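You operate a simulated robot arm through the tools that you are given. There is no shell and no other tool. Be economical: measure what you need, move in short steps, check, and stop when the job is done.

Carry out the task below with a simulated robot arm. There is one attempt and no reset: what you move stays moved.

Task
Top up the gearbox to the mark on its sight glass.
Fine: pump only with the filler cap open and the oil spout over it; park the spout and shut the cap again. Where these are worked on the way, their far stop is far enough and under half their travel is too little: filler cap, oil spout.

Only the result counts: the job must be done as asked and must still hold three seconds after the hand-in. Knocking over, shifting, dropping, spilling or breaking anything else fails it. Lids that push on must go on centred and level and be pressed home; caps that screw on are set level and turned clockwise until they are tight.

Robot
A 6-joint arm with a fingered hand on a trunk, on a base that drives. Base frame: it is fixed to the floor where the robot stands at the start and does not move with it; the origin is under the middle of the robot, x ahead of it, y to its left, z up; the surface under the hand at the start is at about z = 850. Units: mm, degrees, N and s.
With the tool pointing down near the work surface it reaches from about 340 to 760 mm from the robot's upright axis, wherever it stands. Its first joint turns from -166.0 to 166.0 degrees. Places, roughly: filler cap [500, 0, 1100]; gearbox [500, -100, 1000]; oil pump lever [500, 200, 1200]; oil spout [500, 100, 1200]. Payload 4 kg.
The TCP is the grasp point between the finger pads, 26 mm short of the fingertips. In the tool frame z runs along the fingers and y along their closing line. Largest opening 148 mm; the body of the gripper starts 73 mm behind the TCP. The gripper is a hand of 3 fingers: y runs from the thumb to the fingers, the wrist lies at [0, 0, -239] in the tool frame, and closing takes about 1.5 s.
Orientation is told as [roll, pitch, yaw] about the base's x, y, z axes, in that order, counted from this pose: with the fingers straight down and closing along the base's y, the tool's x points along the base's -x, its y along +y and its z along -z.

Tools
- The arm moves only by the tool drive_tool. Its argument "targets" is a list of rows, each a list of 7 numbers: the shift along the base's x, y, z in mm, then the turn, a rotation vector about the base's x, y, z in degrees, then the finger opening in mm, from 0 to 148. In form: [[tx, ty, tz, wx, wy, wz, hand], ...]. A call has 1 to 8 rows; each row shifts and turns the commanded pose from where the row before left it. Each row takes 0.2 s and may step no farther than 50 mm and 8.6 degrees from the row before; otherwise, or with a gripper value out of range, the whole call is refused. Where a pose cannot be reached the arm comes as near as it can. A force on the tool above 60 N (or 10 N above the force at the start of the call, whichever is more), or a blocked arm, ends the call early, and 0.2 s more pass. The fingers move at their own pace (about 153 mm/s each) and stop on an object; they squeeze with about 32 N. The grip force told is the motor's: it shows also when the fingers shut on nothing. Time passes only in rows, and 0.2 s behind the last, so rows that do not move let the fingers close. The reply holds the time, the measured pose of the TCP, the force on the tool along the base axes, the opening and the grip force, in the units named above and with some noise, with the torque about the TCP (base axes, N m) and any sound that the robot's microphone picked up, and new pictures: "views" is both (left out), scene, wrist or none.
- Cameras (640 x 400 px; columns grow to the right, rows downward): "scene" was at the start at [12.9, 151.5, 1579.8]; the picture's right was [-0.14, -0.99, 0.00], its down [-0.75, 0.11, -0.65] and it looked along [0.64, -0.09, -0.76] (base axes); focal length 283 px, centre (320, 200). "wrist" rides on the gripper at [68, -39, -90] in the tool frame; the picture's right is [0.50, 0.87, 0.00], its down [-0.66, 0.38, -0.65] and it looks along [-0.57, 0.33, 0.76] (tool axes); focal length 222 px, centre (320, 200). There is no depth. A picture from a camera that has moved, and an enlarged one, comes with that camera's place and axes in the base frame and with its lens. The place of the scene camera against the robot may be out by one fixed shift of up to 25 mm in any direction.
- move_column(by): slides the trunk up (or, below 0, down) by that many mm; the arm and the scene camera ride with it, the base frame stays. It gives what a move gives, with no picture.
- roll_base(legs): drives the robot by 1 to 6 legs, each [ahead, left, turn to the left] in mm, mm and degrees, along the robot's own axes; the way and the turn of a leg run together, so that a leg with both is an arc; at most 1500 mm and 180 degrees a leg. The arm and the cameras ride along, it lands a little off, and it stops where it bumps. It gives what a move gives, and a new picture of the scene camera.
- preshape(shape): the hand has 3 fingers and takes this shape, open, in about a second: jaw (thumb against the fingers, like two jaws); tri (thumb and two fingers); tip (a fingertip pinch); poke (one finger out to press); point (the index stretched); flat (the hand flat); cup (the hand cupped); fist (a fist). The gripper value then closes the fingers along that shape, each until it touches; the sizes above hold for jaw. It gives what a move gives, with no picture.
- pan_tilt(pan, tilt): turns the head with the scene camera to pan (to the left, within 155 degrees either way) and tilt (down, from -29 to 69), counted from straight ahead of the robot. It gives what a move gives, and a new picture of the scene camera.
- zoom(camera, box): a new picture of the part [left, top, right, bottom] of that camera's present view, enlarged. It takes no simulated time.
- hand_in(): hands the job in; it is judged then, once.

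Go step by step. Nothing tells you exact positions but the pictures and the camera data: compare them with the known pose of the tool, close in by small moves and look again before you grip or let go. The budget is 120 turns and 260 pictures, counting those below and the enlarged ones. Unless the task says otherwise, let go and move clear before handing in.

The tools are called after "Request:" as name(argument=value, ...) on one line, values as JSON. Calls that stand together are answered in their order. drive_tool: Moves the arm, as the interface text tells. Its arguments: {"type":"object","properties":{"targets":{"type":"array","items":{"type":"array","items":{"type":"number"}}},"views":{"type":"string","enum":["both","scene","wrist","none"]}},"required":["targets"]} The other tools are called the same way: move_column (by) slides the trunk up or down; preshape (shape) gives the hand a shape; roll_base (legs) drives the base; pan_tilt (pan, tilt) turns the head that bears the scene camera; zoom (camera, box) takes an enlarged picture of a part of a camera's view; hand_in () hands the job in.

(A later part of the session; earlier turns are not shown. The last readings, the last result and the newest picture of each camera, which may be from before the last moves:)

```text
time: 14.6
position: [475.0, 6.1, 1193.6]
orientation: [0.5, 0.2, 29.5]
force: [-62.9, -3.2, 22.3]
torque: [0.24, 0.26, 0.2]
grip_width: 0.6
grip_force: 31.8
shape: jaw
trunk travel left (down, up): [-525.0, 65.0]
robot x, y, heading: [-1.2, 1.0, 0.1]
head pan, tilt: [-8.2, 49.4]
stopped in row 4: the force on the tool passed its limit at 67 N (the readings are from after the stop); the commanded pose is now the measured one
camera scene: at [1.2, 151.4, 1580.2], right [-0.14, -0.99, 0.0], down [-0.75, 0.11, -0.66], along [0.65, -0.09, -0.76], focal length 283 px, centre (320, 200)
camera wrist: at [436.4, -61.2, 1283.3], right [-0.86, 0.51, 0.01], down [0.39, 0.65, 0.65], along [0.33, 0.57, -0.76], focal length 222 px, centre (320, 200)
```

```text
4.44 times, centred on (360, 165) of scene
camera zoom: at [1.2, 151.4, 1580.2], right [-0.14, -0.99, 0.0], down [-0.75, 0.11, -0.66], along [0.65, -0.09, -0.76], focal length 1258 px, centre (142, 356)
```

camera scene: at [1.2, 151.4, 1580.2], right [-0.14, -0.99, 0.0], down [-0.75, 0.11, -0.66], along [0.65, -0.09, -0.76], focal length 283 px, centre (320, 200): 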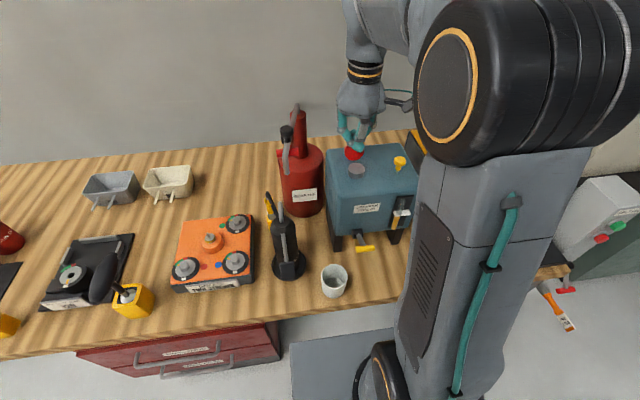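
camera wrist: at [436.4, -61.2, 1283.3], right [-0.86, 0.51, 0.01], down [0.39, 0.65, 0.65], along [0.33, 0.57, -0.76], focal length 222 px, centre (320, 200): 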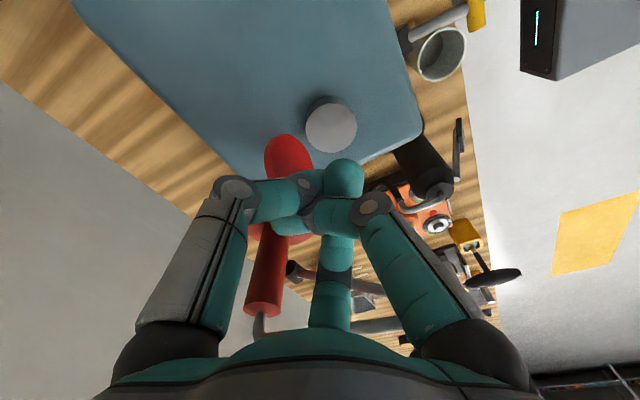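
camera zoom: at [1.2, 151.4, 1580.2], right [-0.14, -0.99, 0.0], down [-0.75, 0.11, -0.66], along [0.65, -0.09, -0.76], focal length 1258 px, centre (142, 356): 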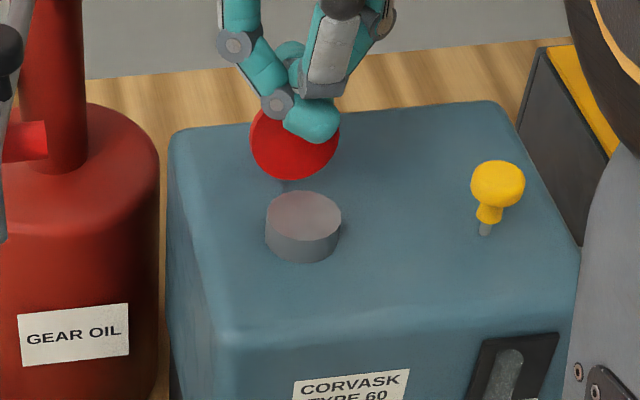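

The lid is at its far stop (force rose). I'll back off and check that it stays open.

Request:
drive_tool(targets=[[-10, 0, 3, 0, 0, 0, 0], [-20, 0, 20, 0, 0, 0, 0], [-20, 0, 40, 0, 0, 0, 0], [0, 0, 40, 0, 0, 0, 0], [0, 0, 30, 0, 0, 0, 0]])

Request:
zoom(camera="scene", box=[265, 90, 405, 210])

Request:
zoom(camera="wrist", box=[160, 60, 480, 360])

```text
time: 15.8
position: [435.5, 3.8, 1321.7]
orientation: [0.3, 0.3, 29.9]
force: [0.0, 0.3, -0.4]
torque: [-0.01, 0.02, 0.02]
grip_width: 0.1
grip_force: 32.2
shape: jaw
trunk travel left (down, up): [-525.0, 65.0]
robot x, y, heading: [-1.3, 0.4, 0.1]
head pan, tilt: [-8.2, 49.4]
camera scene: at [12.0, 151.5, 1579.8], right [-0.14, -0.99, 0.0], down [-0.75, 0.11, -0.65], along [0.64, -0.09, -0.76], focal length 283 px, centre (320, 200)
camera wrist: at [397.7, -62.0, 1413.1], right [-0.86, 0.5, 0.01], down [0.39, 0.65, 0.65], along [0.32, 0.57, -0.76], focal length 222 px, centre (320, 200)
```

scene: 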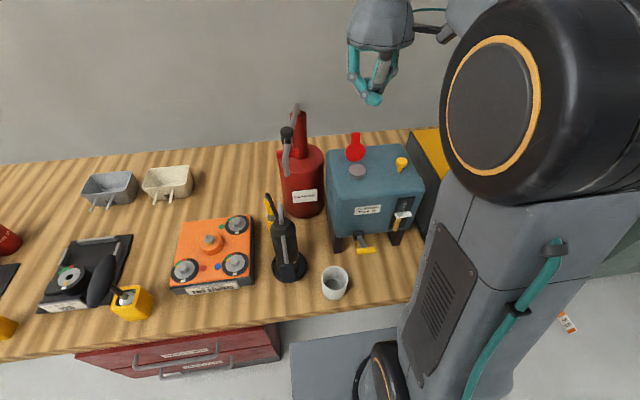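
wrist: 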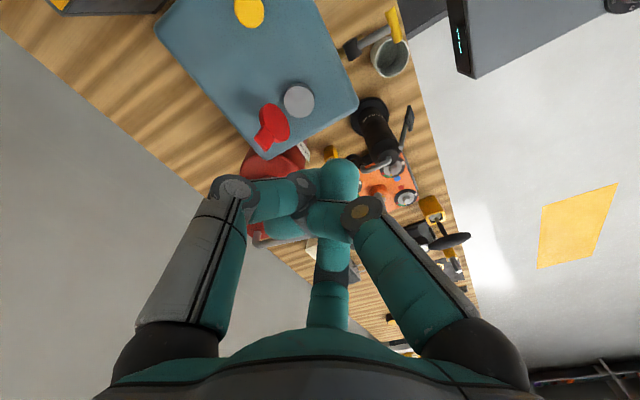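

```text
3.33 times, centred on (335, 150) of scene
camera zoom: at [12.0, 151.5, 1579.8], right [-0.14, -0.99, 0.0], down [-0.75, 0.11, -0.65], along [0.64, -0.09, -0.76], focal length 943 px, centre (270, 367)
```

zoom: 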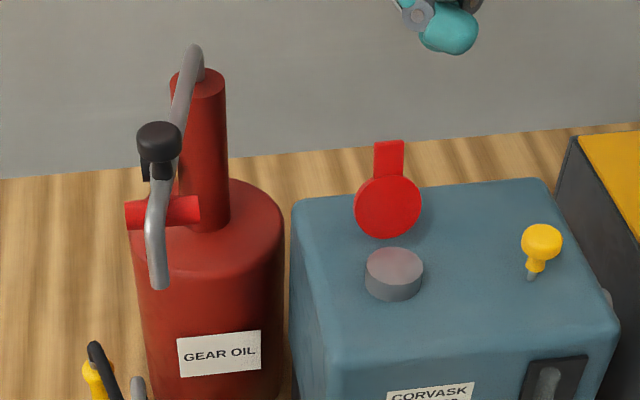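

```text
1.33 times, centred on (320, 210) of wrist
camera zoom: at [397.7, -62.0, 1413.1], right [-0.86, 0.5, 0.01], down [0.39, 0.65, 0.65], along [0.32, 0.57, -0.76], focal length 296 px, centre (320, 187)
```

zoom: 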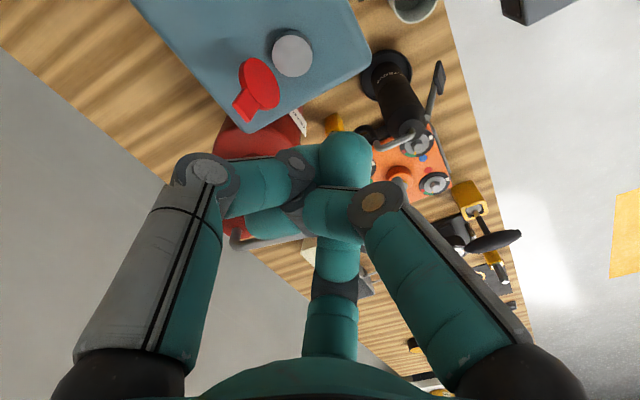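

The lid stays open. Now the spout: I'll carry the closed hand high to the left of the spout's knob (about (465, 150, 1235)) and turn it so the wrist camera looks over the spout.

Request:
drive_tool(targets=[[5, 40, 0, 0, 0, -8, 0], [5, 40, 0, 0, 0, -8, 0], [5, 40, 0, 0, 0, -8, 0], [5, 40, 0, 0, 0, -8, 0], [5, 40, 0, 0, 0, -8, 0], [0, 10, 0, 0, 0, -8, 0], [0, 0, 0, 0, 0, -8, 0], [0, 0, 0, 0, 0, -8, 0]], views="none")

Request:
drive_tool(targets=[[0, 0, -20, 0, 0, -8, 0], [0, 0, -10, 0, 0, -8, 0], [0, 0, 0, 0, 0, -8, 0]])

Request:
zoom(camera="scene", box=[250, 60, 390, 200])

```text
time: 17.6
position: [460.5, 216.3, 1322.5]
orientation: [0.3, 0.3, -34.5]
force: [0.1, 0.3, 0.4]
torque: [0.0, 0.03, 0.0]
grip_width: 0.1
grip_force: 31.9
shape: jaw
trunk travel left (down, up): [-525.0, 65.0]
robot x, y, heading: [-2.6, -0.6, -0.1]
head pan, tilt: [-8.2, 49.4]
```

```text
time: 18.4
position: [460.6, 215.6, 1292.0]
orientation: [0.2, 0.3, -58.4]
force: [0.4, 0.1, 0.8]
torque: [0.05, -0.04, 0.0]
grip_width: 0.0
grip_force: 31.9
shape: jaw
trunk travel left (down, up): [-525.0, 65.0]
robot x, y, heading: [-1.9, -2.8, -0.1]
head pan, tilt: [-8.2, 49.4]
camera scene: at [11.9, 151.5, 1579.8], right [-0.14, -0.99, 0.0], down [-0.75, 0.11, -0.65], along [0.64, -0.09, -0.76], focal length 283 px, centre (320, 200)
camera wrist: at [392.6, 252.1, 1383.0], right [0.48, 0.88, 0.01], down [0.66, -0.36, 0.65], along [0.58, -0.31, -0.76], focal length 222 px, centre (320, 200)
```

scene: 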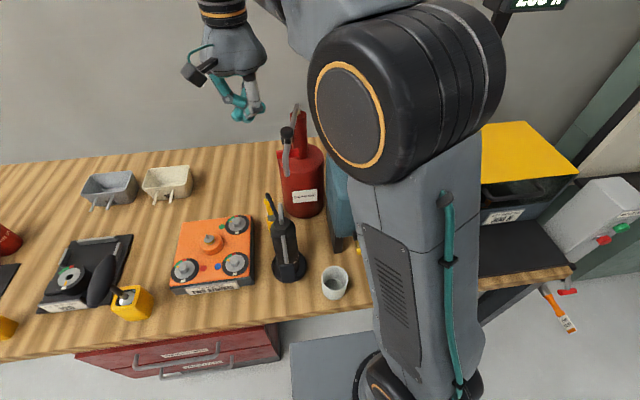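
wrist: 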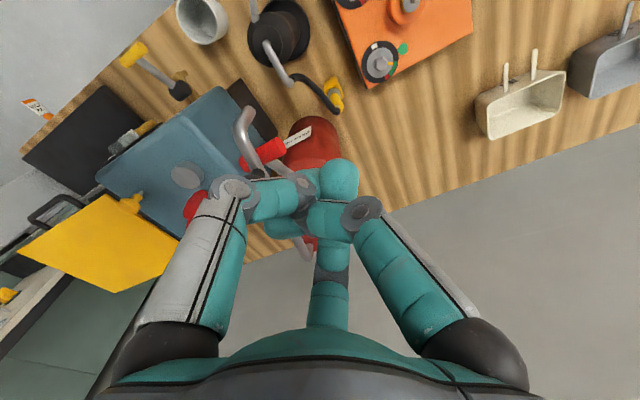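

```text
2.86 times, centred on (320, 130) of scene
camera zoom: at [11.9, 151.5, 1579.8], right [-0.14, -0.99, 0.0], down [-0.75, 0.11, -0.65], along [0.64, -0.09, -0.76], focal length 808 px, centre (320, 400)
```

zoom: 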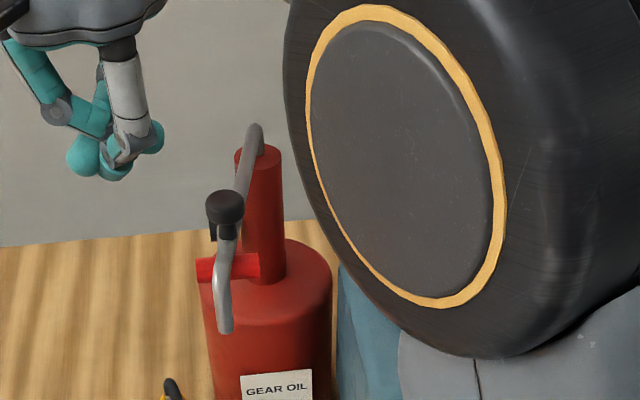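

Request:
zoom(camera="wrist", box=[200, 80, 360, 200])

```text
3.33 times, centred on (280, 140) of wrist
camera zoom: at [392.6, 252.1, 1383.0], right [0.48, 0.88, 0.01], down [0.66, -0.36, 0.65], along [0.58, -0.31, -0.76], focal length 740 px, centre (453, 400)
```

zoom: 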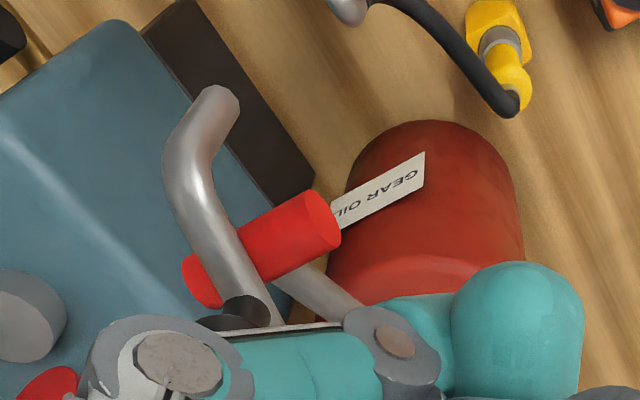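

Request:
drive_tool(targets=[[6, 6, -27, 0, 0, 0, 0], [6, 0, -27, 0, 0, 0, 0]])

Request:
zoom(camera="scene", box=[250, 60, 390, 200])

Request:
zoom(camera="wrist", box=[180, 60, 420, 240])

```text
time: 19.0
position: [471.7, 221.4, 1238.6]
orientation: [0.4, 0.2, -58.3]
force: [0.7, 0.3, 0.0]
torque: [0.04, -0.02, -0.02]
grip_width: 0.0
grip_force: 31.9
shape: jaw
trunk travel left (down, up): [-525.0, 65.0]
robot x, y, heading: [-4.3, -2.0, 0.4]
head pan, tilt: [-8.2, 49.4]
camera scene: at [12.1, 151.7, 1579.8], right [-0.14, -0.99, 0.0], down [-0.75, 0.11, -0.65], along [0.64, -0.09, -0.76], focal length 283 px, centre (320, 200)
camera wrist: at [404.6, 258.8, 1329.1], right [0.47, 0.88, 0.01], down [0.67, -0.36, 0.65], along [0.58, -0.3, -0.76], focal length 222 px, centre (320, 200)
```

scene: 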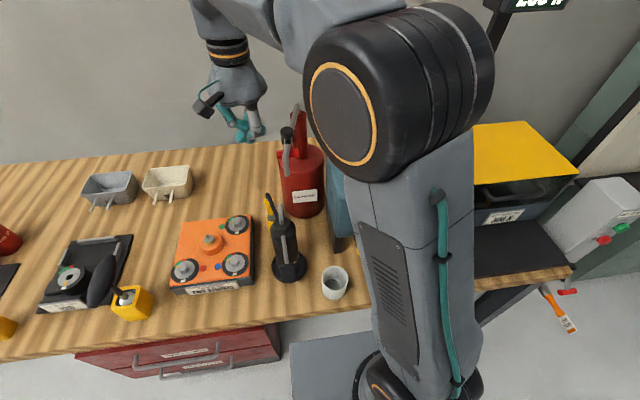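
wrist: 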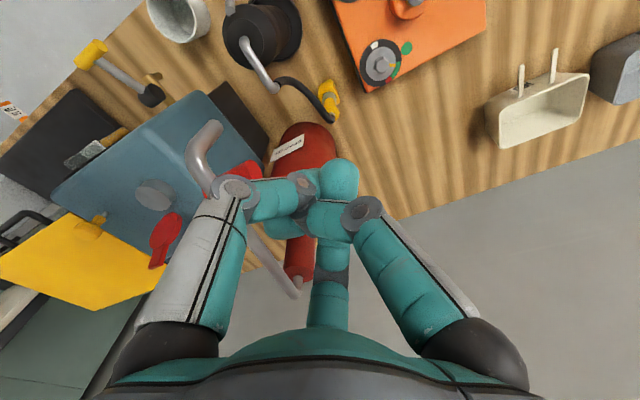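

```text
2.86 times, centred on (320, 130) of scene
camera zoom: at [12.1, 151.7, 1579.8], right [-0.14, -0.99, 0.0], down [-0.75, 0.11, -0.65], along [0.64, -0.09, -0.76], focal length 808 px, centre (320, 400)
```

zoom: 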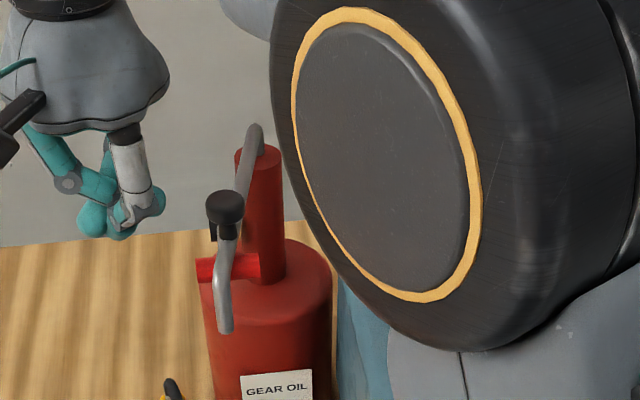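

```text
2.22 times, centred on (300, 150) of wrist
camera zoom: at [404.6, 258.8, 1329.1], right [0.47, 0.88, 0.01], down [0.67, -0.36, 0.65], along [0.58, -0.3, -0.76], focal length 494 px, centre (364, 311)
```

zoom: 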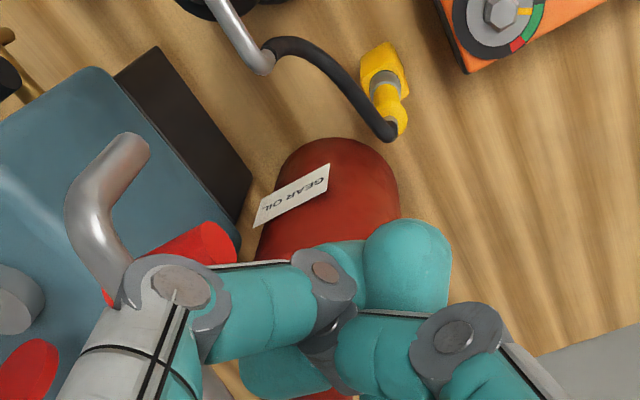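

Request:
drive_tool(targets=[[0, -10, 0, 0, 0, 0, 0], [0, -10, 0, 0, 0, 0, 0], [0, -8, 0, 0, 0, 0, 0], [-1, -8, 0, 0, 0, 0, 0], [-2, -8, 0, 0, 0, 0, 0]], views="scene")

Request:
zoom(camera="scene", box=[250, 60, 390, 200])

Request:
zoom(camera="wrist", box=[180, 60, 420, 240])

```text
time: 20.2
position: [470.1, 177.2, 1238.2]
orientation: [0.3, 0.4, -58.2]
force: [0.3, -0.6, -0.5]
torque: [-0.01, 0.0, -0.04]
grip_width: 0.1
grip_force: 32.3
shape: jaw
trunk travel left (down, up): [-525.0, 65.0]
robot x, y, heading: [-0.7, 0.9, 0.0]
head pan, tilt: [-8.2, 49.4]
camera scene: at [11.8, 151.5, 1579.8], right [-0.14, -0.99, 0.0], down [-0.75, 0.11, -0.65], along [0.64, -0.09, -0.76], focal length 283 px, centre (320, 200)
```

scene: 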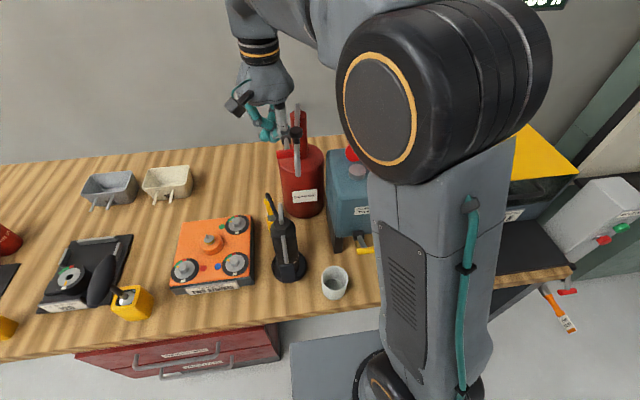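

```text
2.86 times, centred on (320, 130) of scene
camera zoom: at [11.8, 151.5, 1579.8], right [-0.14, -0.99, 0.0], down [-0.75, 0.11, -0.65], along [0.64, -0.09, -0.76], focal length 808 px, centre (320, 400)
```

zoom: 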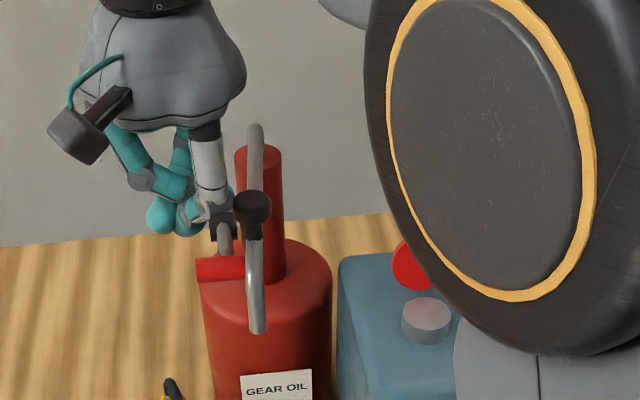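

```text
2.22 times, centred on (300, 150) of wrist
camera zoom: at [401.6, 213.7, 1329.1], right [0.47, 0.88, 0.01], down [0.66, -0.36, 0.65], along [0.58, -0.3, -0.76], focal length 494 px, centre (364, 311)
```

zoom: 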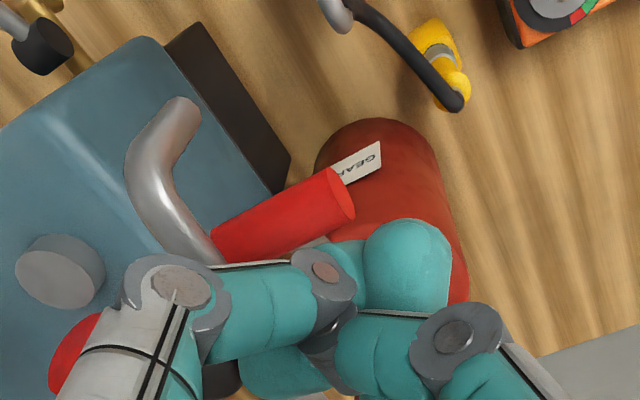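

The spout is swinging freely. I'll keep pushing along the arc.

Request:
drive_tool(targets=[[-3, -12, 0, 0, 0, 0, 0], [-3, -12, 0, 0, 0, 0, 0], [-1, -12, 0, 0, 0, 0, 0], [0, -12, 0, 0, 0, 0, 0], [1, -12, 0, 0, 0, 0, 0]], views="scene")

Request:
zoom(camera="wrist", box=[80, 60, 400, 300])

```text
time: 21.4
position: [462.6, 116.8, 1238.1]
orientation: [0.3, 0.2, -58.3]
force: [-0.7, -0.1, -1.0]
torque: [-0.03, -0.04, -0.01]
grip_width: 0.2
grip_force: 32.2
shape: jaw
trunk travel left (down, up): [-525.0, 65.0]
robot x, y, heading: [1.1, 0.4, 0.1]
head pan, tilt: [-8.2, 49.4]
camera scene: at [11.9, 151.4, 1579.8], right [-0.14, -0.99, 0.0], down [-0.75, 0.11, -0.65], along [0.64, -0.09, -0.76], focal length 283 px, centre (320, 200)
```

scene: 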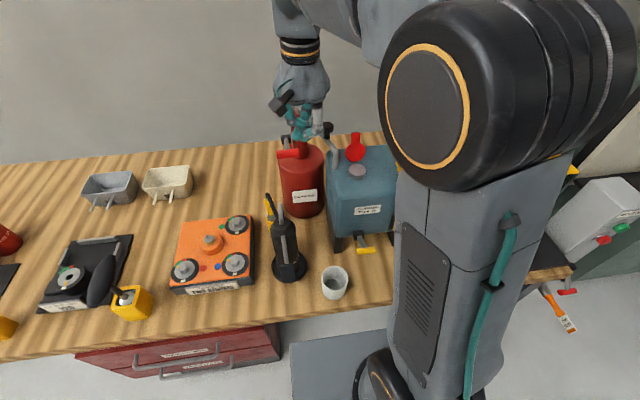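

```text
1.67 times, centred on (240, 180) of wrist
camera zoom: at [395.2, 153.4, 1328.7], right [0.47, 0.88, 0.01], down [0.66, -0.36, 0.65], along [0.58, -0.3, -0.76], focal length 370 px, centre (453, 233)
```

zoom: 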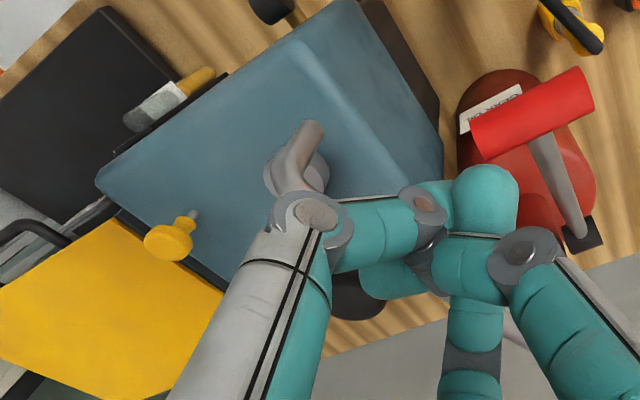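

Request:
zoom(camera="scene", box=[265, 90, 405, 210])

```text
3.33 times, centred on (335, 150) of scene
camera zoom: at [11.9, 151.4, 1579.8], right [-0.14, -0.99, 0.0], down [-0.75, 0.11, -0.65], along [0.64, -0.09, -0.76], focal length 943 px, centre (270, 367)
```

zoom: 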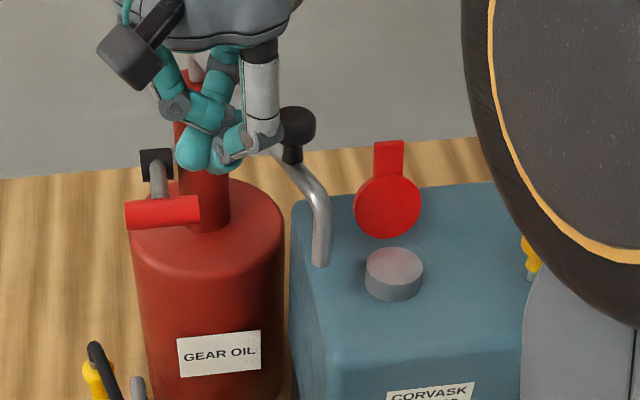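

Request:
drive_tool(targets=[[2, -10, 0, 0, 0, 0, 0], [3, -10, 0, 0, 0, 0, 0], [4, -10, 0, 0, 0, 0, 0], [4, -8, 0, 0, 0, 0, 0]], views="none")

Request:
zoom(camera="scene", box=[265, 90, 405, 210])

Request:
zoom(camera="wrist", box=[80, 60, 400, 300])

```text
time: 22.4
position: [476.7, 79.1, 1237.8]
orientation: [0.3, 0.3, -58.3]
force: [-0.2, -0.1, -0.3]
torque: [0.01, 0.03, -0.02]
grip_width: 0.0
grip_force: 32.5
shape: jaw
trunk travel left (down, up): [-525.0, 65.0]
robot x, y, heading: [-2.3, -0.9, 0.0]
head pan, tilt: [-8.2, 49.4]
```

```text
3.33 times, centred on (335, 150) of scene
camera zoom: at [11.9, 151.4, 1579.8], right [-0.14, -0.99, 0.0], down [-0.75, 0.11, -0.65], along [0.64, -0.09, -0.76], focal length 943 px, centre (270, 367)
```

zoom: 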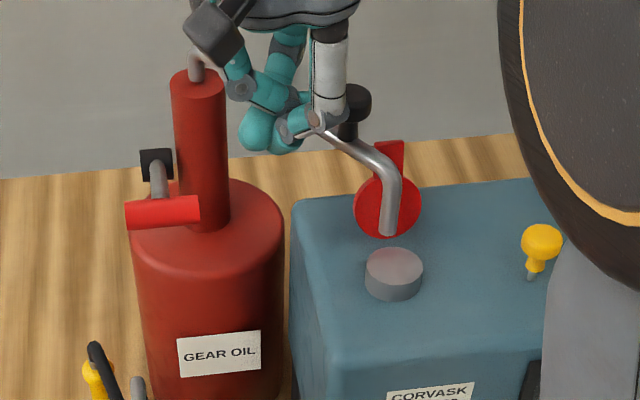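

```text
1.67 times, centred on (240, 180) of wrist
camera zoom: at [408.9, 115.8, 1328.5], right [0.47, 0.88, 0.01], down [0.67, -0.36, 0.65], along [0.58, -0.3, -0.76], focal length 370 px, centre (453, 233)
```

zoom: 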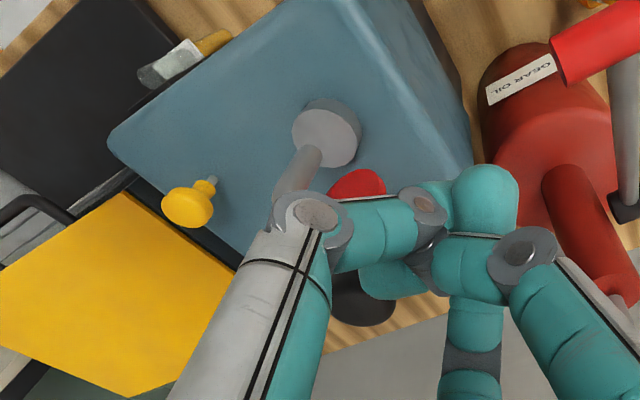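

Spout tip is ~20 mm short of the filler; I'll push on gently until its stop.

Request:
drive_tool(targets=[[4, -7, 0, 0, 0, 0, 0], [4, -6, 0, 0, 0, 0, 0], [4, -5, 0, 0, 0, 0, 0]], views="none")

Request:
zoom(camera="scene", box=[265, 90, 405, 210])

Request:
zoom(camera="wrist", box=[80, 60, 400, 300])

```text
time: 23.2
position: [486.3, 66.6, 1239.4]
orientation: [0.4, 0.3, -58.2]
force: [-17.8, 27.0, 8.1]
torque: [-0.18, 0.01, -0.4]
grip_width: 0.3
grip_force: 32.3
shape: jaw
trunk travel left (down, up): [-525.0, 65.0]
robot x, y, heading: [-1.0, 1.7, -0.0]
head pan, tilt: [-8.2, 49.4]
```

```text
3.33 times, centred on (335, 150) of scene
camera zoom: at [8.1, 156.2, 1579.6], right [-0.14, -0.99, 0.0], down [-0.75, 0.11, -0.65], along [0.65, -0.09, -0.76], focal length 943 px, centre (270, 367)
```

zoom: 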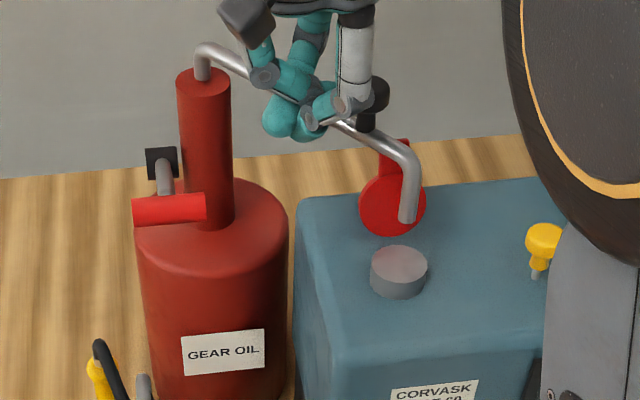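

```text
1.67 times, centred on (240, 180) of wrist
camera zoom: at [416.7, 104.3, 1330.1], right [0.47, 0.88, 0.01], down [0.67, -0.36, 0.65], along [0.58, -0.3, -0.76], focal length 370 px, centre (453, 233)
```

zoom: 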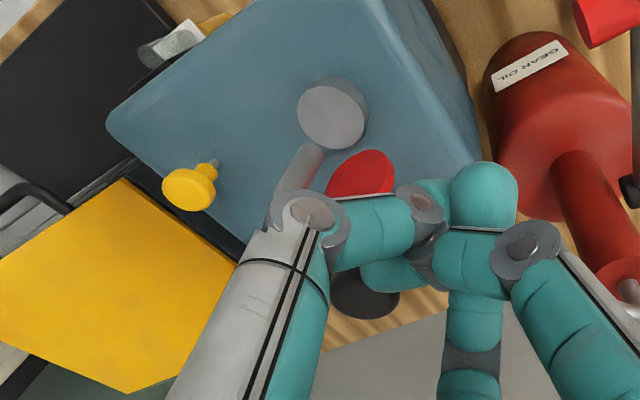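

The spout has reached its stop over the filler. I'll back away, raise, and check it stays.

Request:
drive_tool(targets=[[-8, 12, 0, 0, 0, 0, 0], [-12, 20, 10, 0, 0, 0, 0], [-5, 30, 30, 0, 0, 0, 0], [0, 40, 30, 0, 0, 0, 0], [0, 30, 10, 0, 0, 0, 0]], views="scene")

Request:
zoom(camera="scene", box=[265, 90, 405, 210])

Request:
zoom(camera="wrist", box=[80, 60, 400, 300])

```text
time: 24.4
position: [463.1, 193.6, 1317.9]
orientation: [0.3, 0.2, -58.3]
force: [0.4, 0.8, 0.0]
torque: [0.01, -0.02, -0.02]
grip_width: 0.0
grip_force: 32.4
shape: jaw
trunk travel left (down, up): [-525.0, 65.0]
robot x, y, heading: [-1.2, -4.3, 0.0]
head pan, tilt: [-8.2, 49.4]
camera scene: at [12.0, 151.9, 1579.8], right [-0.14, -0.99, 0.0], down [-0.75, 0.11, -0.65], along [0.64, -0.09, -0.76], focal length 283 px, centre (320, 200)
```

scene: 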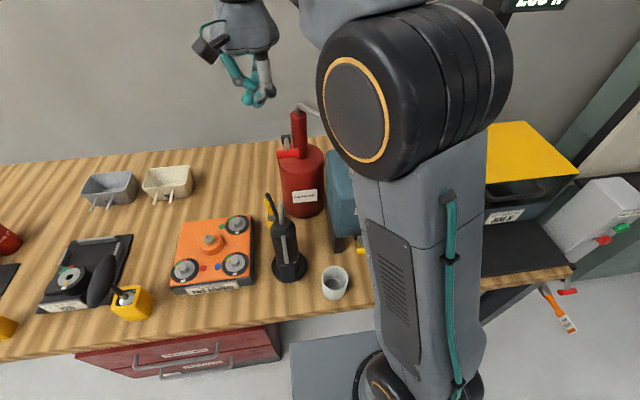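

```text
3.33 times, centred on (335, 150) of scene
camera zoom: at [12.0, 151.9, 1579.8], right [-0.14, -0.99, 0.0], down [-0.75, 0.11, -0.65], along [0.64, -0.09, -0.76], focal length 943 px, centre (270, 367)
```

zoom: 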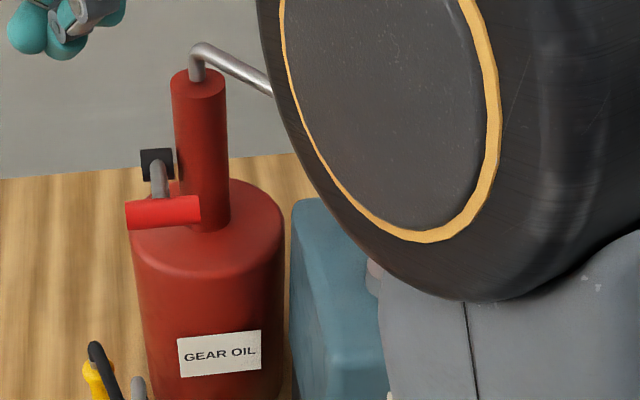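

```text
1.67 times, centred on (240, 180) of wrist
camera zoom: at [395.0, 230.6, 1409.6], right [0.47, 0.88, 0.01], down [0.66, -0.36, 0.65], along [0.58, -0.31, -0.76], focal length 370 px, centre (453, 233)
```

zoom: 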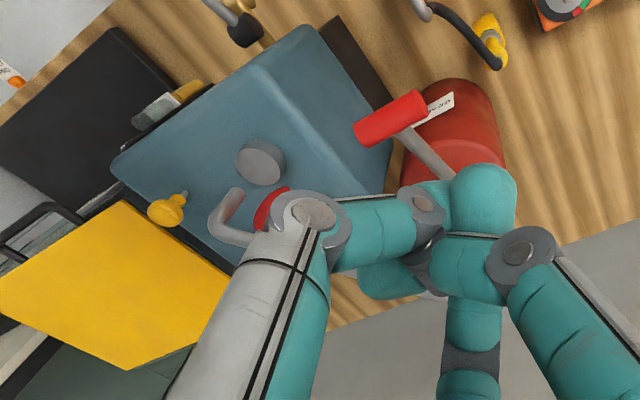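

The spout stays over the filler. Next the lever: a crossbar grip near (466, 147, 1180) with a rod going back to a pivot. First check whether the wrist camera can read the sight glass.

Request:
zoom(camera="wrist", box=[120, 90, 200, 150])

Request:
drive_tool(targets=[[0, -20, -10, 0, 0, -8, 0], [0, -20, -10, 0, 0, -8, 0], [0, -6, 0, 0, 0, -8, 70], [0, 0, 0, 0, 0, -7.5, 70]])

Request:
zoom(camera="wrist", box=[180, 60, 460, 260])

```text
6.67 times, centred on (160, 120) of wrist
camera zoom: at [395.0, 230.6, 1409.6], right [0.47, 0.88, 0.01], down [0.66, -0.36, 0.65], along [0.58, -0.31, -0.76], focal length 1481 px, centre (1387, 733)
```

zoom: 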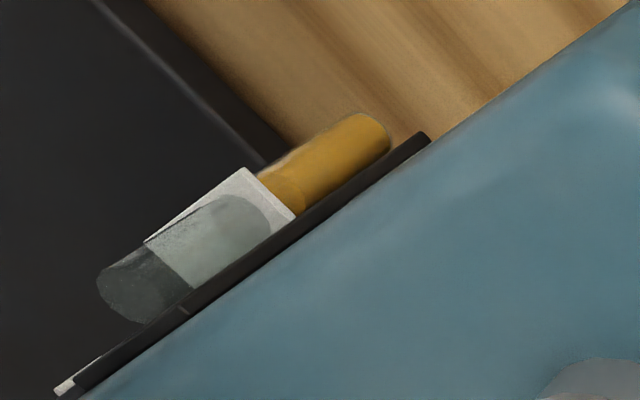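

```text
time: 25.4
position: [463.2, 146.1, 1298.2]
orientation: [0.2, 0.2, -89.9]
force: [0.5, 0.0, -0.2]
torque: [-0.03, 0.02, 0.01]
grip_width: 69.5
grip_force: 0.0
shape: jaw
trunk travel left (down, up): [-525.0, 65.0]
robot x, y, heading: [0.3, 0.6, -0.1]
head pan, tilt: [-8.2, 49.4]
camera scene: at [11.9, 151.6, 1579.8], right [-0.14, -0.99, 0.0], down [-0.75, 0.11, -0.65], along [0.64, -0.09, -0.76], focal length 283 px, centre (320, 200)
camera wrist: at [424.7, 214.7, 1388.7], right [0.87, 0.5, 0.01], down [0.38, -0.66, 0.65], along [0.33, -0.56, -0.76], focal length 222 px, centre (320, 200)
```

scene: 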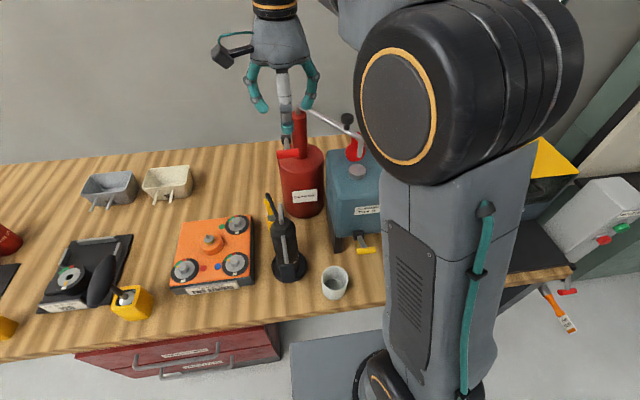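
wrist: 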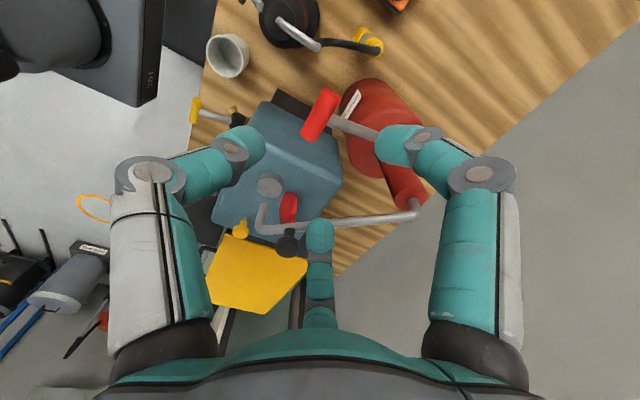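

```text
2.00 times, centred on (320, 160) of wrist
camera zoom: at [424.7, 214.7, 1388.7], right [0.87, 0.5, 0.01], down [0.38, -0.66, 0.65], along [0.33, -0.56, -0.76], focal length 444 px, centre (320, 280)
```

zoom: 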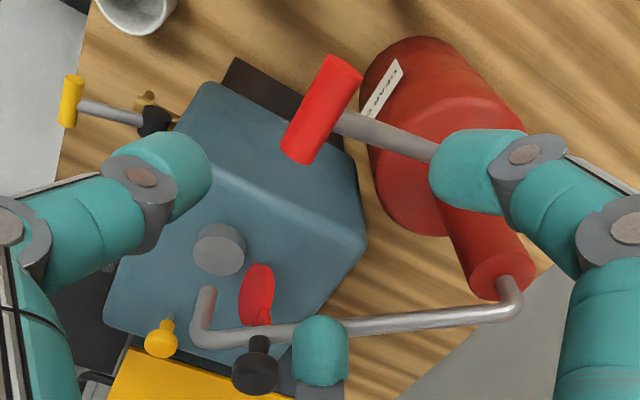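

The lever bar is centred near (464, 149, 1180), along y. I'll descend around it with thumb in front and two fingers either side of the rod.

Request:
drive_tool(targets=[[1, 3, -40, 0, 0, 0, 70], [0, 0, -40, 0, 0, 0, 70], [0, 0, -20, 0, 0, 0, 70]])

Request:
zoom(camera="scene", box=[250, 90, 350, 190])

Request:
zoom(camera="wrist", box=[180, 60, 460, 260])

```text
time: 26.2
position: [463.0, 149.8, 1198.2]
orientation: [0.3, 0.3, -89.7]
force: [-0.2, 0.3, -0.4]
torque: [-0.02, -0.02, -0.01]
grip_width: 69.9
grip_force: 0.1
shape: jaw
trunk travel left (down, up): [-525.0, 65.0]
robot x, y, heading: [0.4, 0.2, 0.3]
head pan, tilt: [-8.2, 49.4]
camera scene: at [11.9, 151.5, 1579.9], right [-0.14, -0.99, 0.0], down [-0.75, 0.11, -0.65], along [0.64, -0.09, -0.76], focal length 283 px, centre (320, 200)
camera wrist: at [425.5, 217.9, 1288.7], right [0.86, 0.5, 0.01], down [0.38, -0.66, 0.65], along [0.33, -0.56, -0.76], focal length 222 px, centre (320, 200)
```

scene: 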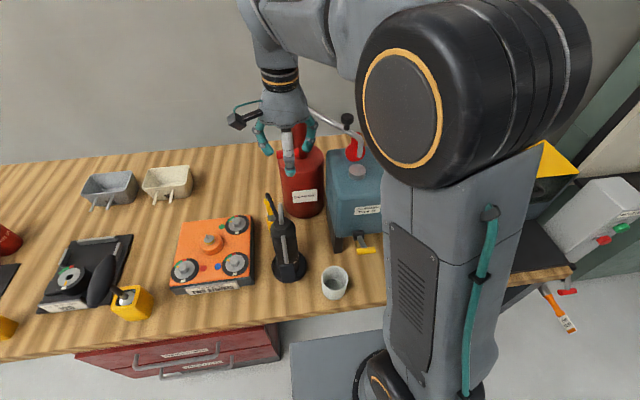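
wrist: 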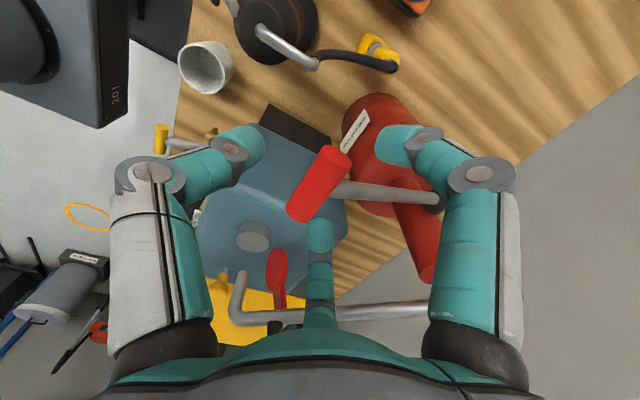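

```text
4.00 times, centred on (300, 140) of scene
camera zoom: at [11.9, 151.5, 1579.9], right [-0.14, -0.99, 0.0], down [-0.75, 0.11, -0.65], along [0.64, -0.09, -0.76], focal length 1132 px, centre (400, 440)
```

zoom: 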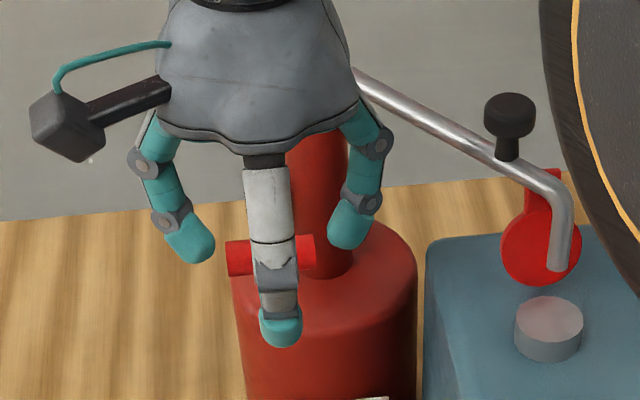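

```text
2.00 times, centred on (320, 160) of wrist
camera zoom: at [425.5, 217.9, 1288.7], right [0.86, 0.5, 0.01], down [0.38, -0.66, 0.65], along [0.33, -0.56, -0.76], focal length 444 px, centre (320, 280)
```

zoom: 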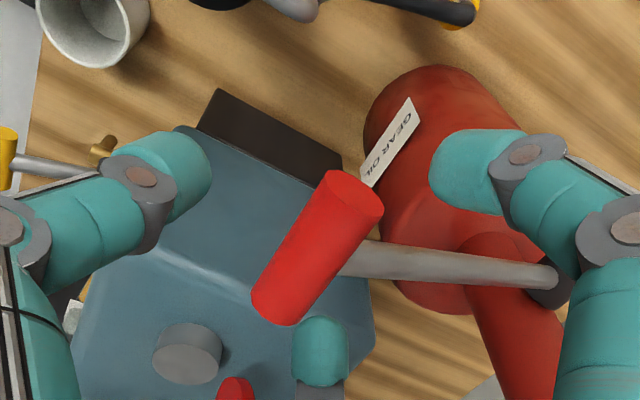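

Request:
drive_tool(targets=[[0, 5, -6, 0, 0, 0, 70], [0, 0, -3, 0, 0, 0, 40], [0, 0, 0, 0, 0, 0, 20], [0, 0, 0, 0, 0, 0, 0], [0, 0, 0, 0, 0, 0, 0]])

Request:
zoom(camera="scene", box=[250, 90, 350, 190])

Request:
zoom(camera="wrist", box=[180, 60, 460, 260])

```text
time: 27.4
position: [463.6, 155.1, 1187.2]
orientation: [0.2, 0.2, -89.8]
force: [-1.0, -4.7, -12.9]
torque: [-0.02, 0.04, 0.04]
grip_width: 1.4
grip_force: 32.1
shape: jaw
trunk travel left (down, up): [-525.0, 65.0]
robot x, y, heading: [1.4, 2.1, -0.2]
head pan, tilt: [-8.2, 49.4]
camera scene: at [12.5, 151.2, 1579.6], right [-0.14, -0.99, 0.0], down [-0.75, 0.11, -0.65], along [0.64, -0.09, -0.76], focal length 283 px, centre (320, 200)
camera wrist: at [425.7, 222.5, 1278.9], right [0.86, 0.5, 0.0], down [0.38, -0.66, 0.65], along [0.33, -0.56, -0.76], focal length 222 px, centre (320, 200)
```

scene: 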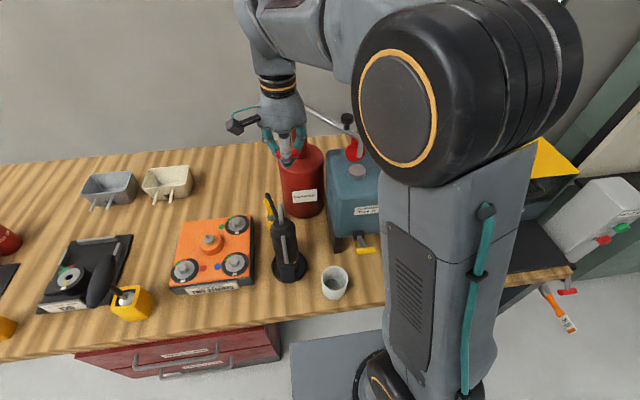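
wrist: 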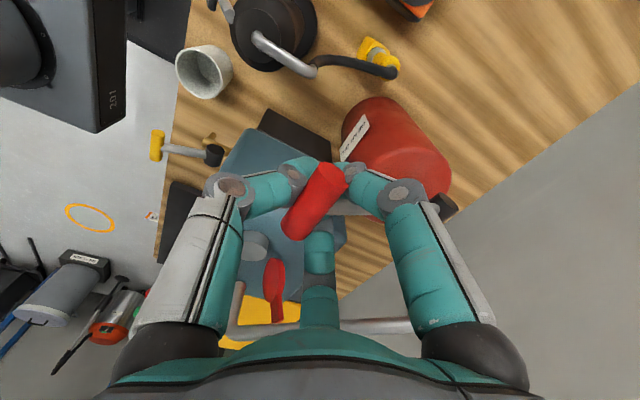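

```text
4.00 times, centred on (300, 140) of scene
camera zoom: at [12.5, 151.2, 1579.6], right [-0.14, -0.99, 0.0], down [-0.75, 0.11, -0.65], along [0.64, -0.09, -0.76], focal length 1132 px, centre (400, 440)
```

zoom: 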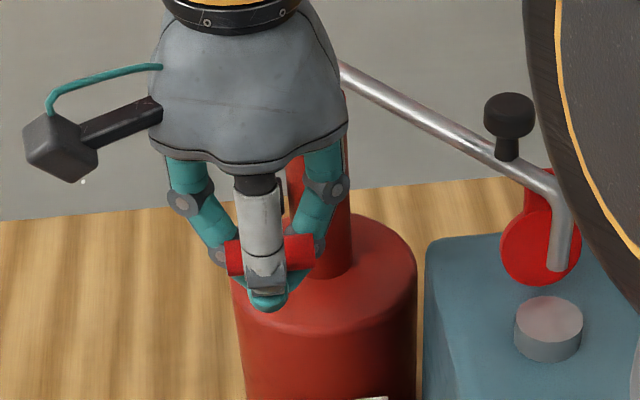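

```text
2.00 times, centred on (320, 160) of wrist
camera zoom: at [425.7, 222.5, 1278.9], right [0.86, 0.5, 0.0], down [0.38, -0.66, 0.65], along [0.33, -0.56, -0.76], focal length 444 px, centre (320, 280)
```

zoom: 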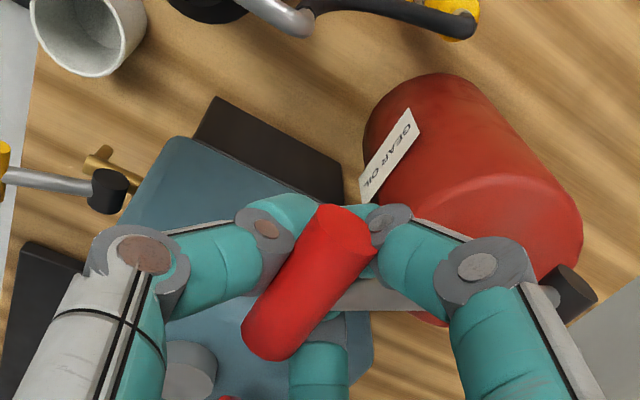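

The bar is caged in the hand. I'll push the lever down along its arc, a first stroke.

Request:
drive_tool(targets=[[-5, 0, -15, 0, 0, 0, 0], [-5, 0, -15, 0, 0, 0, 0], [-4, 0, -15, 0, 0, 0, 0]], views="none")

Request:
zoom(camera="scene", box=[250, 90, 350, 190])

Request:
zoom(camera="wrist", box=[80, 40, 480, 290])

```text
time: 28.2
position: [450.3, 156.0, 1143.9]
orientation: [0.3, 0.2, -89.8]
force: [1.1, -1.2, 1.4]
torque: [-0.01, 0.04, 0.04]
grip_width: 1.1
grip_force: 32.1
shape: jaw
trunk travel left (down, up): [-525.0, 65.0]
robot x, y, heading: [-3.6, 0.6, 0.0]
head pan, tilt: [-8.2, 49.4]
```

```text
4.00 times, centred on (300, 140) of scene
camera zoom: at [12.2, 151.3, 1579.9], right [-0.14, -0.99, 0.0], down [-0.75, 0.11, -0.65], along [0.64, -0.09, -0.76], focal length 1132 px, centre (400, 440)
```

zoom: 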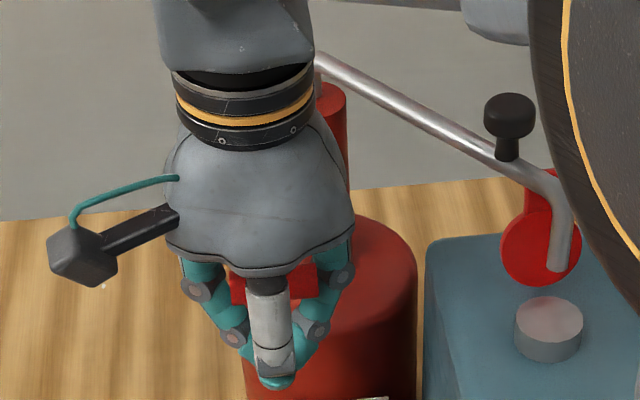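

```text
1.60 times, centred on (280, 165) of wrist
camera zoom: at [411.4, 222.8, 1234.5], right [0.86, 0.5, 0.01], down [0.38, -0.66, 0.65], along [0.33, -0.56, -0.76], focal length 355 px, centre (384, 256)
```

zoom: 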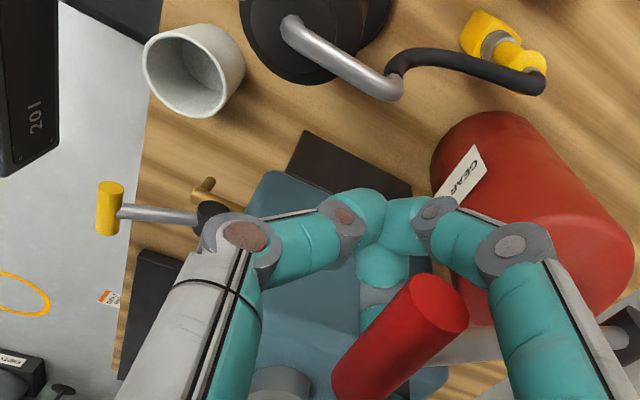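

Request:
drive_tool(targets=[[-2, 0, -15, 0, 0, 0, 0], [0, 0, -15, 0, 0, 0, 0], [0, 0, -15, 0, 0, 0, 0], [0, 0, -15, 0, 0, 0, 0]], views="none")

Request:
zoom(camera="scene", box=[250, 90, 390, 230])

Request:
zoom(camera="wrist", box=[80, 40, 480, 290])

```text
time: 29.2
position: [448.6, 155.6, 1084.9]
orientation: [0.3, 0.3, -89.8]
force: [-2.4, 0.5, 3.4]
torque: [-0.03, -0.19, 0.0]
grip_width: 1.2
grip_force: 32.3
shape: jaw
trunk travel left (down, up): [-525.0, 65.0]
robot x, y, heading: [1.8, -1.3, 0.1]
head pan, tilt: [-8.2, 49.4]
```

```text
2.86 times, centred on (320, 160) of scene
camera zoom: at [11.4, 151.5, 1579.9], right [-0.14, -0.99, 0.0], down [-0.75, 0.11, -0.65], along [0.64, -0.09, -0.76], focal length 808 px, centre (320, 314)
```

zoom: 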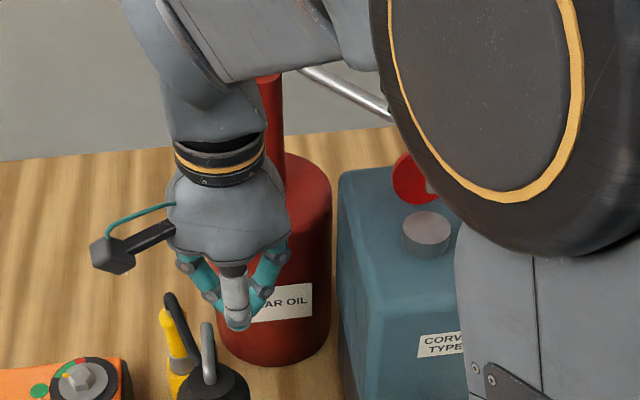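

```text
1.60 times, centred on (280, 165) of wrist
camera zoom: at [408.9, 222.7, 1175.0], right [0.86, 0.5, 0.01], down [0.38, -0.66, 0.65], along [0.33, -0.56, -0.76], focal length 355 px, centre (384, 256)
```

zoom: 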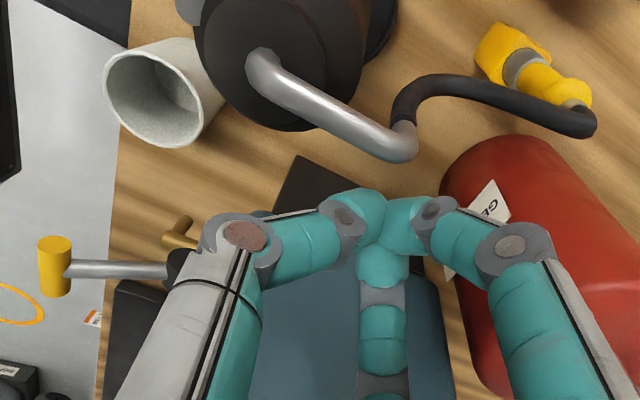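

The bar slid to the palm, so pushing deeper this way would bring the fingertips near the black bottle. I'll raise back and see if the lever springs up by itself.

Request:
drive_tool(targets=[[0, 0, 12, 0, 0, 0, 0], [0, 0, 12, 0, 0, 0, 0]], views="none")

Request:
zoom(camera="wrist", box=[80, 40, 560, 340])

Request:
zoom(camera="scene", box=[250, 90, 390, 230])

```text
time: 29.8
position: [449.4, 153.5, 1107.5]
orientation: [0.4, 0.2, -89.7]
force: [10.5, -0.9, -2.0]
torque: [0.14, 0.72, 0.28]
grip_width: 1.0
grip_force: 31.9
shape: jaw
trunk travel left (down, up): [-525.0, 65.0]
robot x, y, heading: [0.1, 0.4, 0.1]
head pan, tilt: [-8.2, 49.4]
```

```text
1.33 times, centred on (320, 190) of wrist
camera zoom: at [410.8, 221.9, 1198.4], right [0.86, 0.5, 0.01], down [0.38, -0.66, 0.65], along [0.33, -0.56, -0.76], focal length 296 px, centre (320, 213)
```

zoom: 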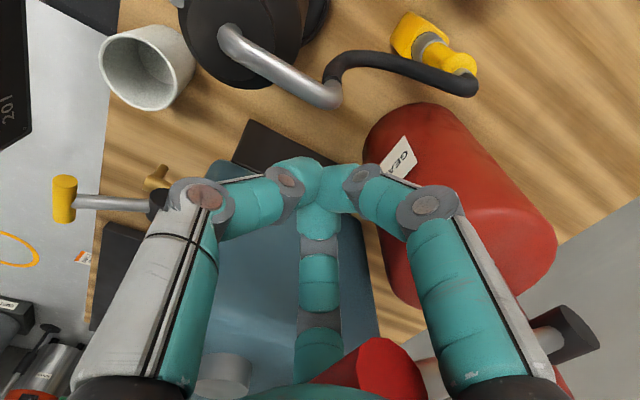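

```text
2.86 times, centred on (320, 160) of scene
camera zoom: at [13.7, 151.5, 1579.7], right [-0.14, -0.99, 0.0], down [-0.75, 0.11, -0.65], along [0.64, -0.09, -0.76], focal length 808 px, centre (320, 314)
```

zoom: 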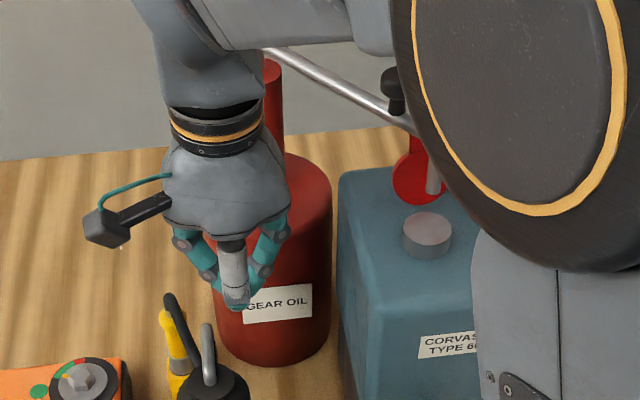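

Request:
drive_tool(targets=[[2, 1, 15, 0, 0, 0, 0], [2, 1, 15, 0, 0, 0, 0]], views="none")

Request:
zoom(camera="wrist", box=[80, 40, 560, 340])

```text
time: 30.4
position: [454.9, 154.9, 1136.8]
orientation: [0.1, 0.2, -89.8]
force: [14.7, -14.1, -12.8]
torque: [1.16, 0.97, 0.22]
grip_width: 1.3
grip_force: 31.7
shape: jaw
trunk travel left (down, up): [-525.0, 65.0]
robot x, y, heading: [-3.1, 0.9, 0.0]
head pan, tilt: [-8.2, 49.4]
```

```text
1.33 times, centred on (320, 190) of wrist
camera zoom: at [416.1, 222.2, 1227.4], right [0.86, 0.5, 0.0], down [0.38, -0.66, 0.65], along [0.33, -0.56, -0.76], focal length 296 px, centre (320, 213)
```

zoom: 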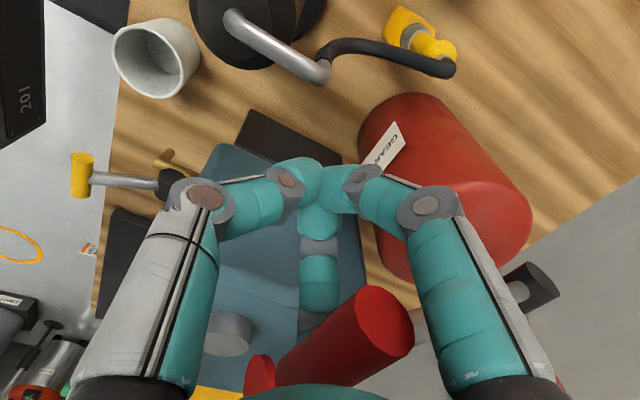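

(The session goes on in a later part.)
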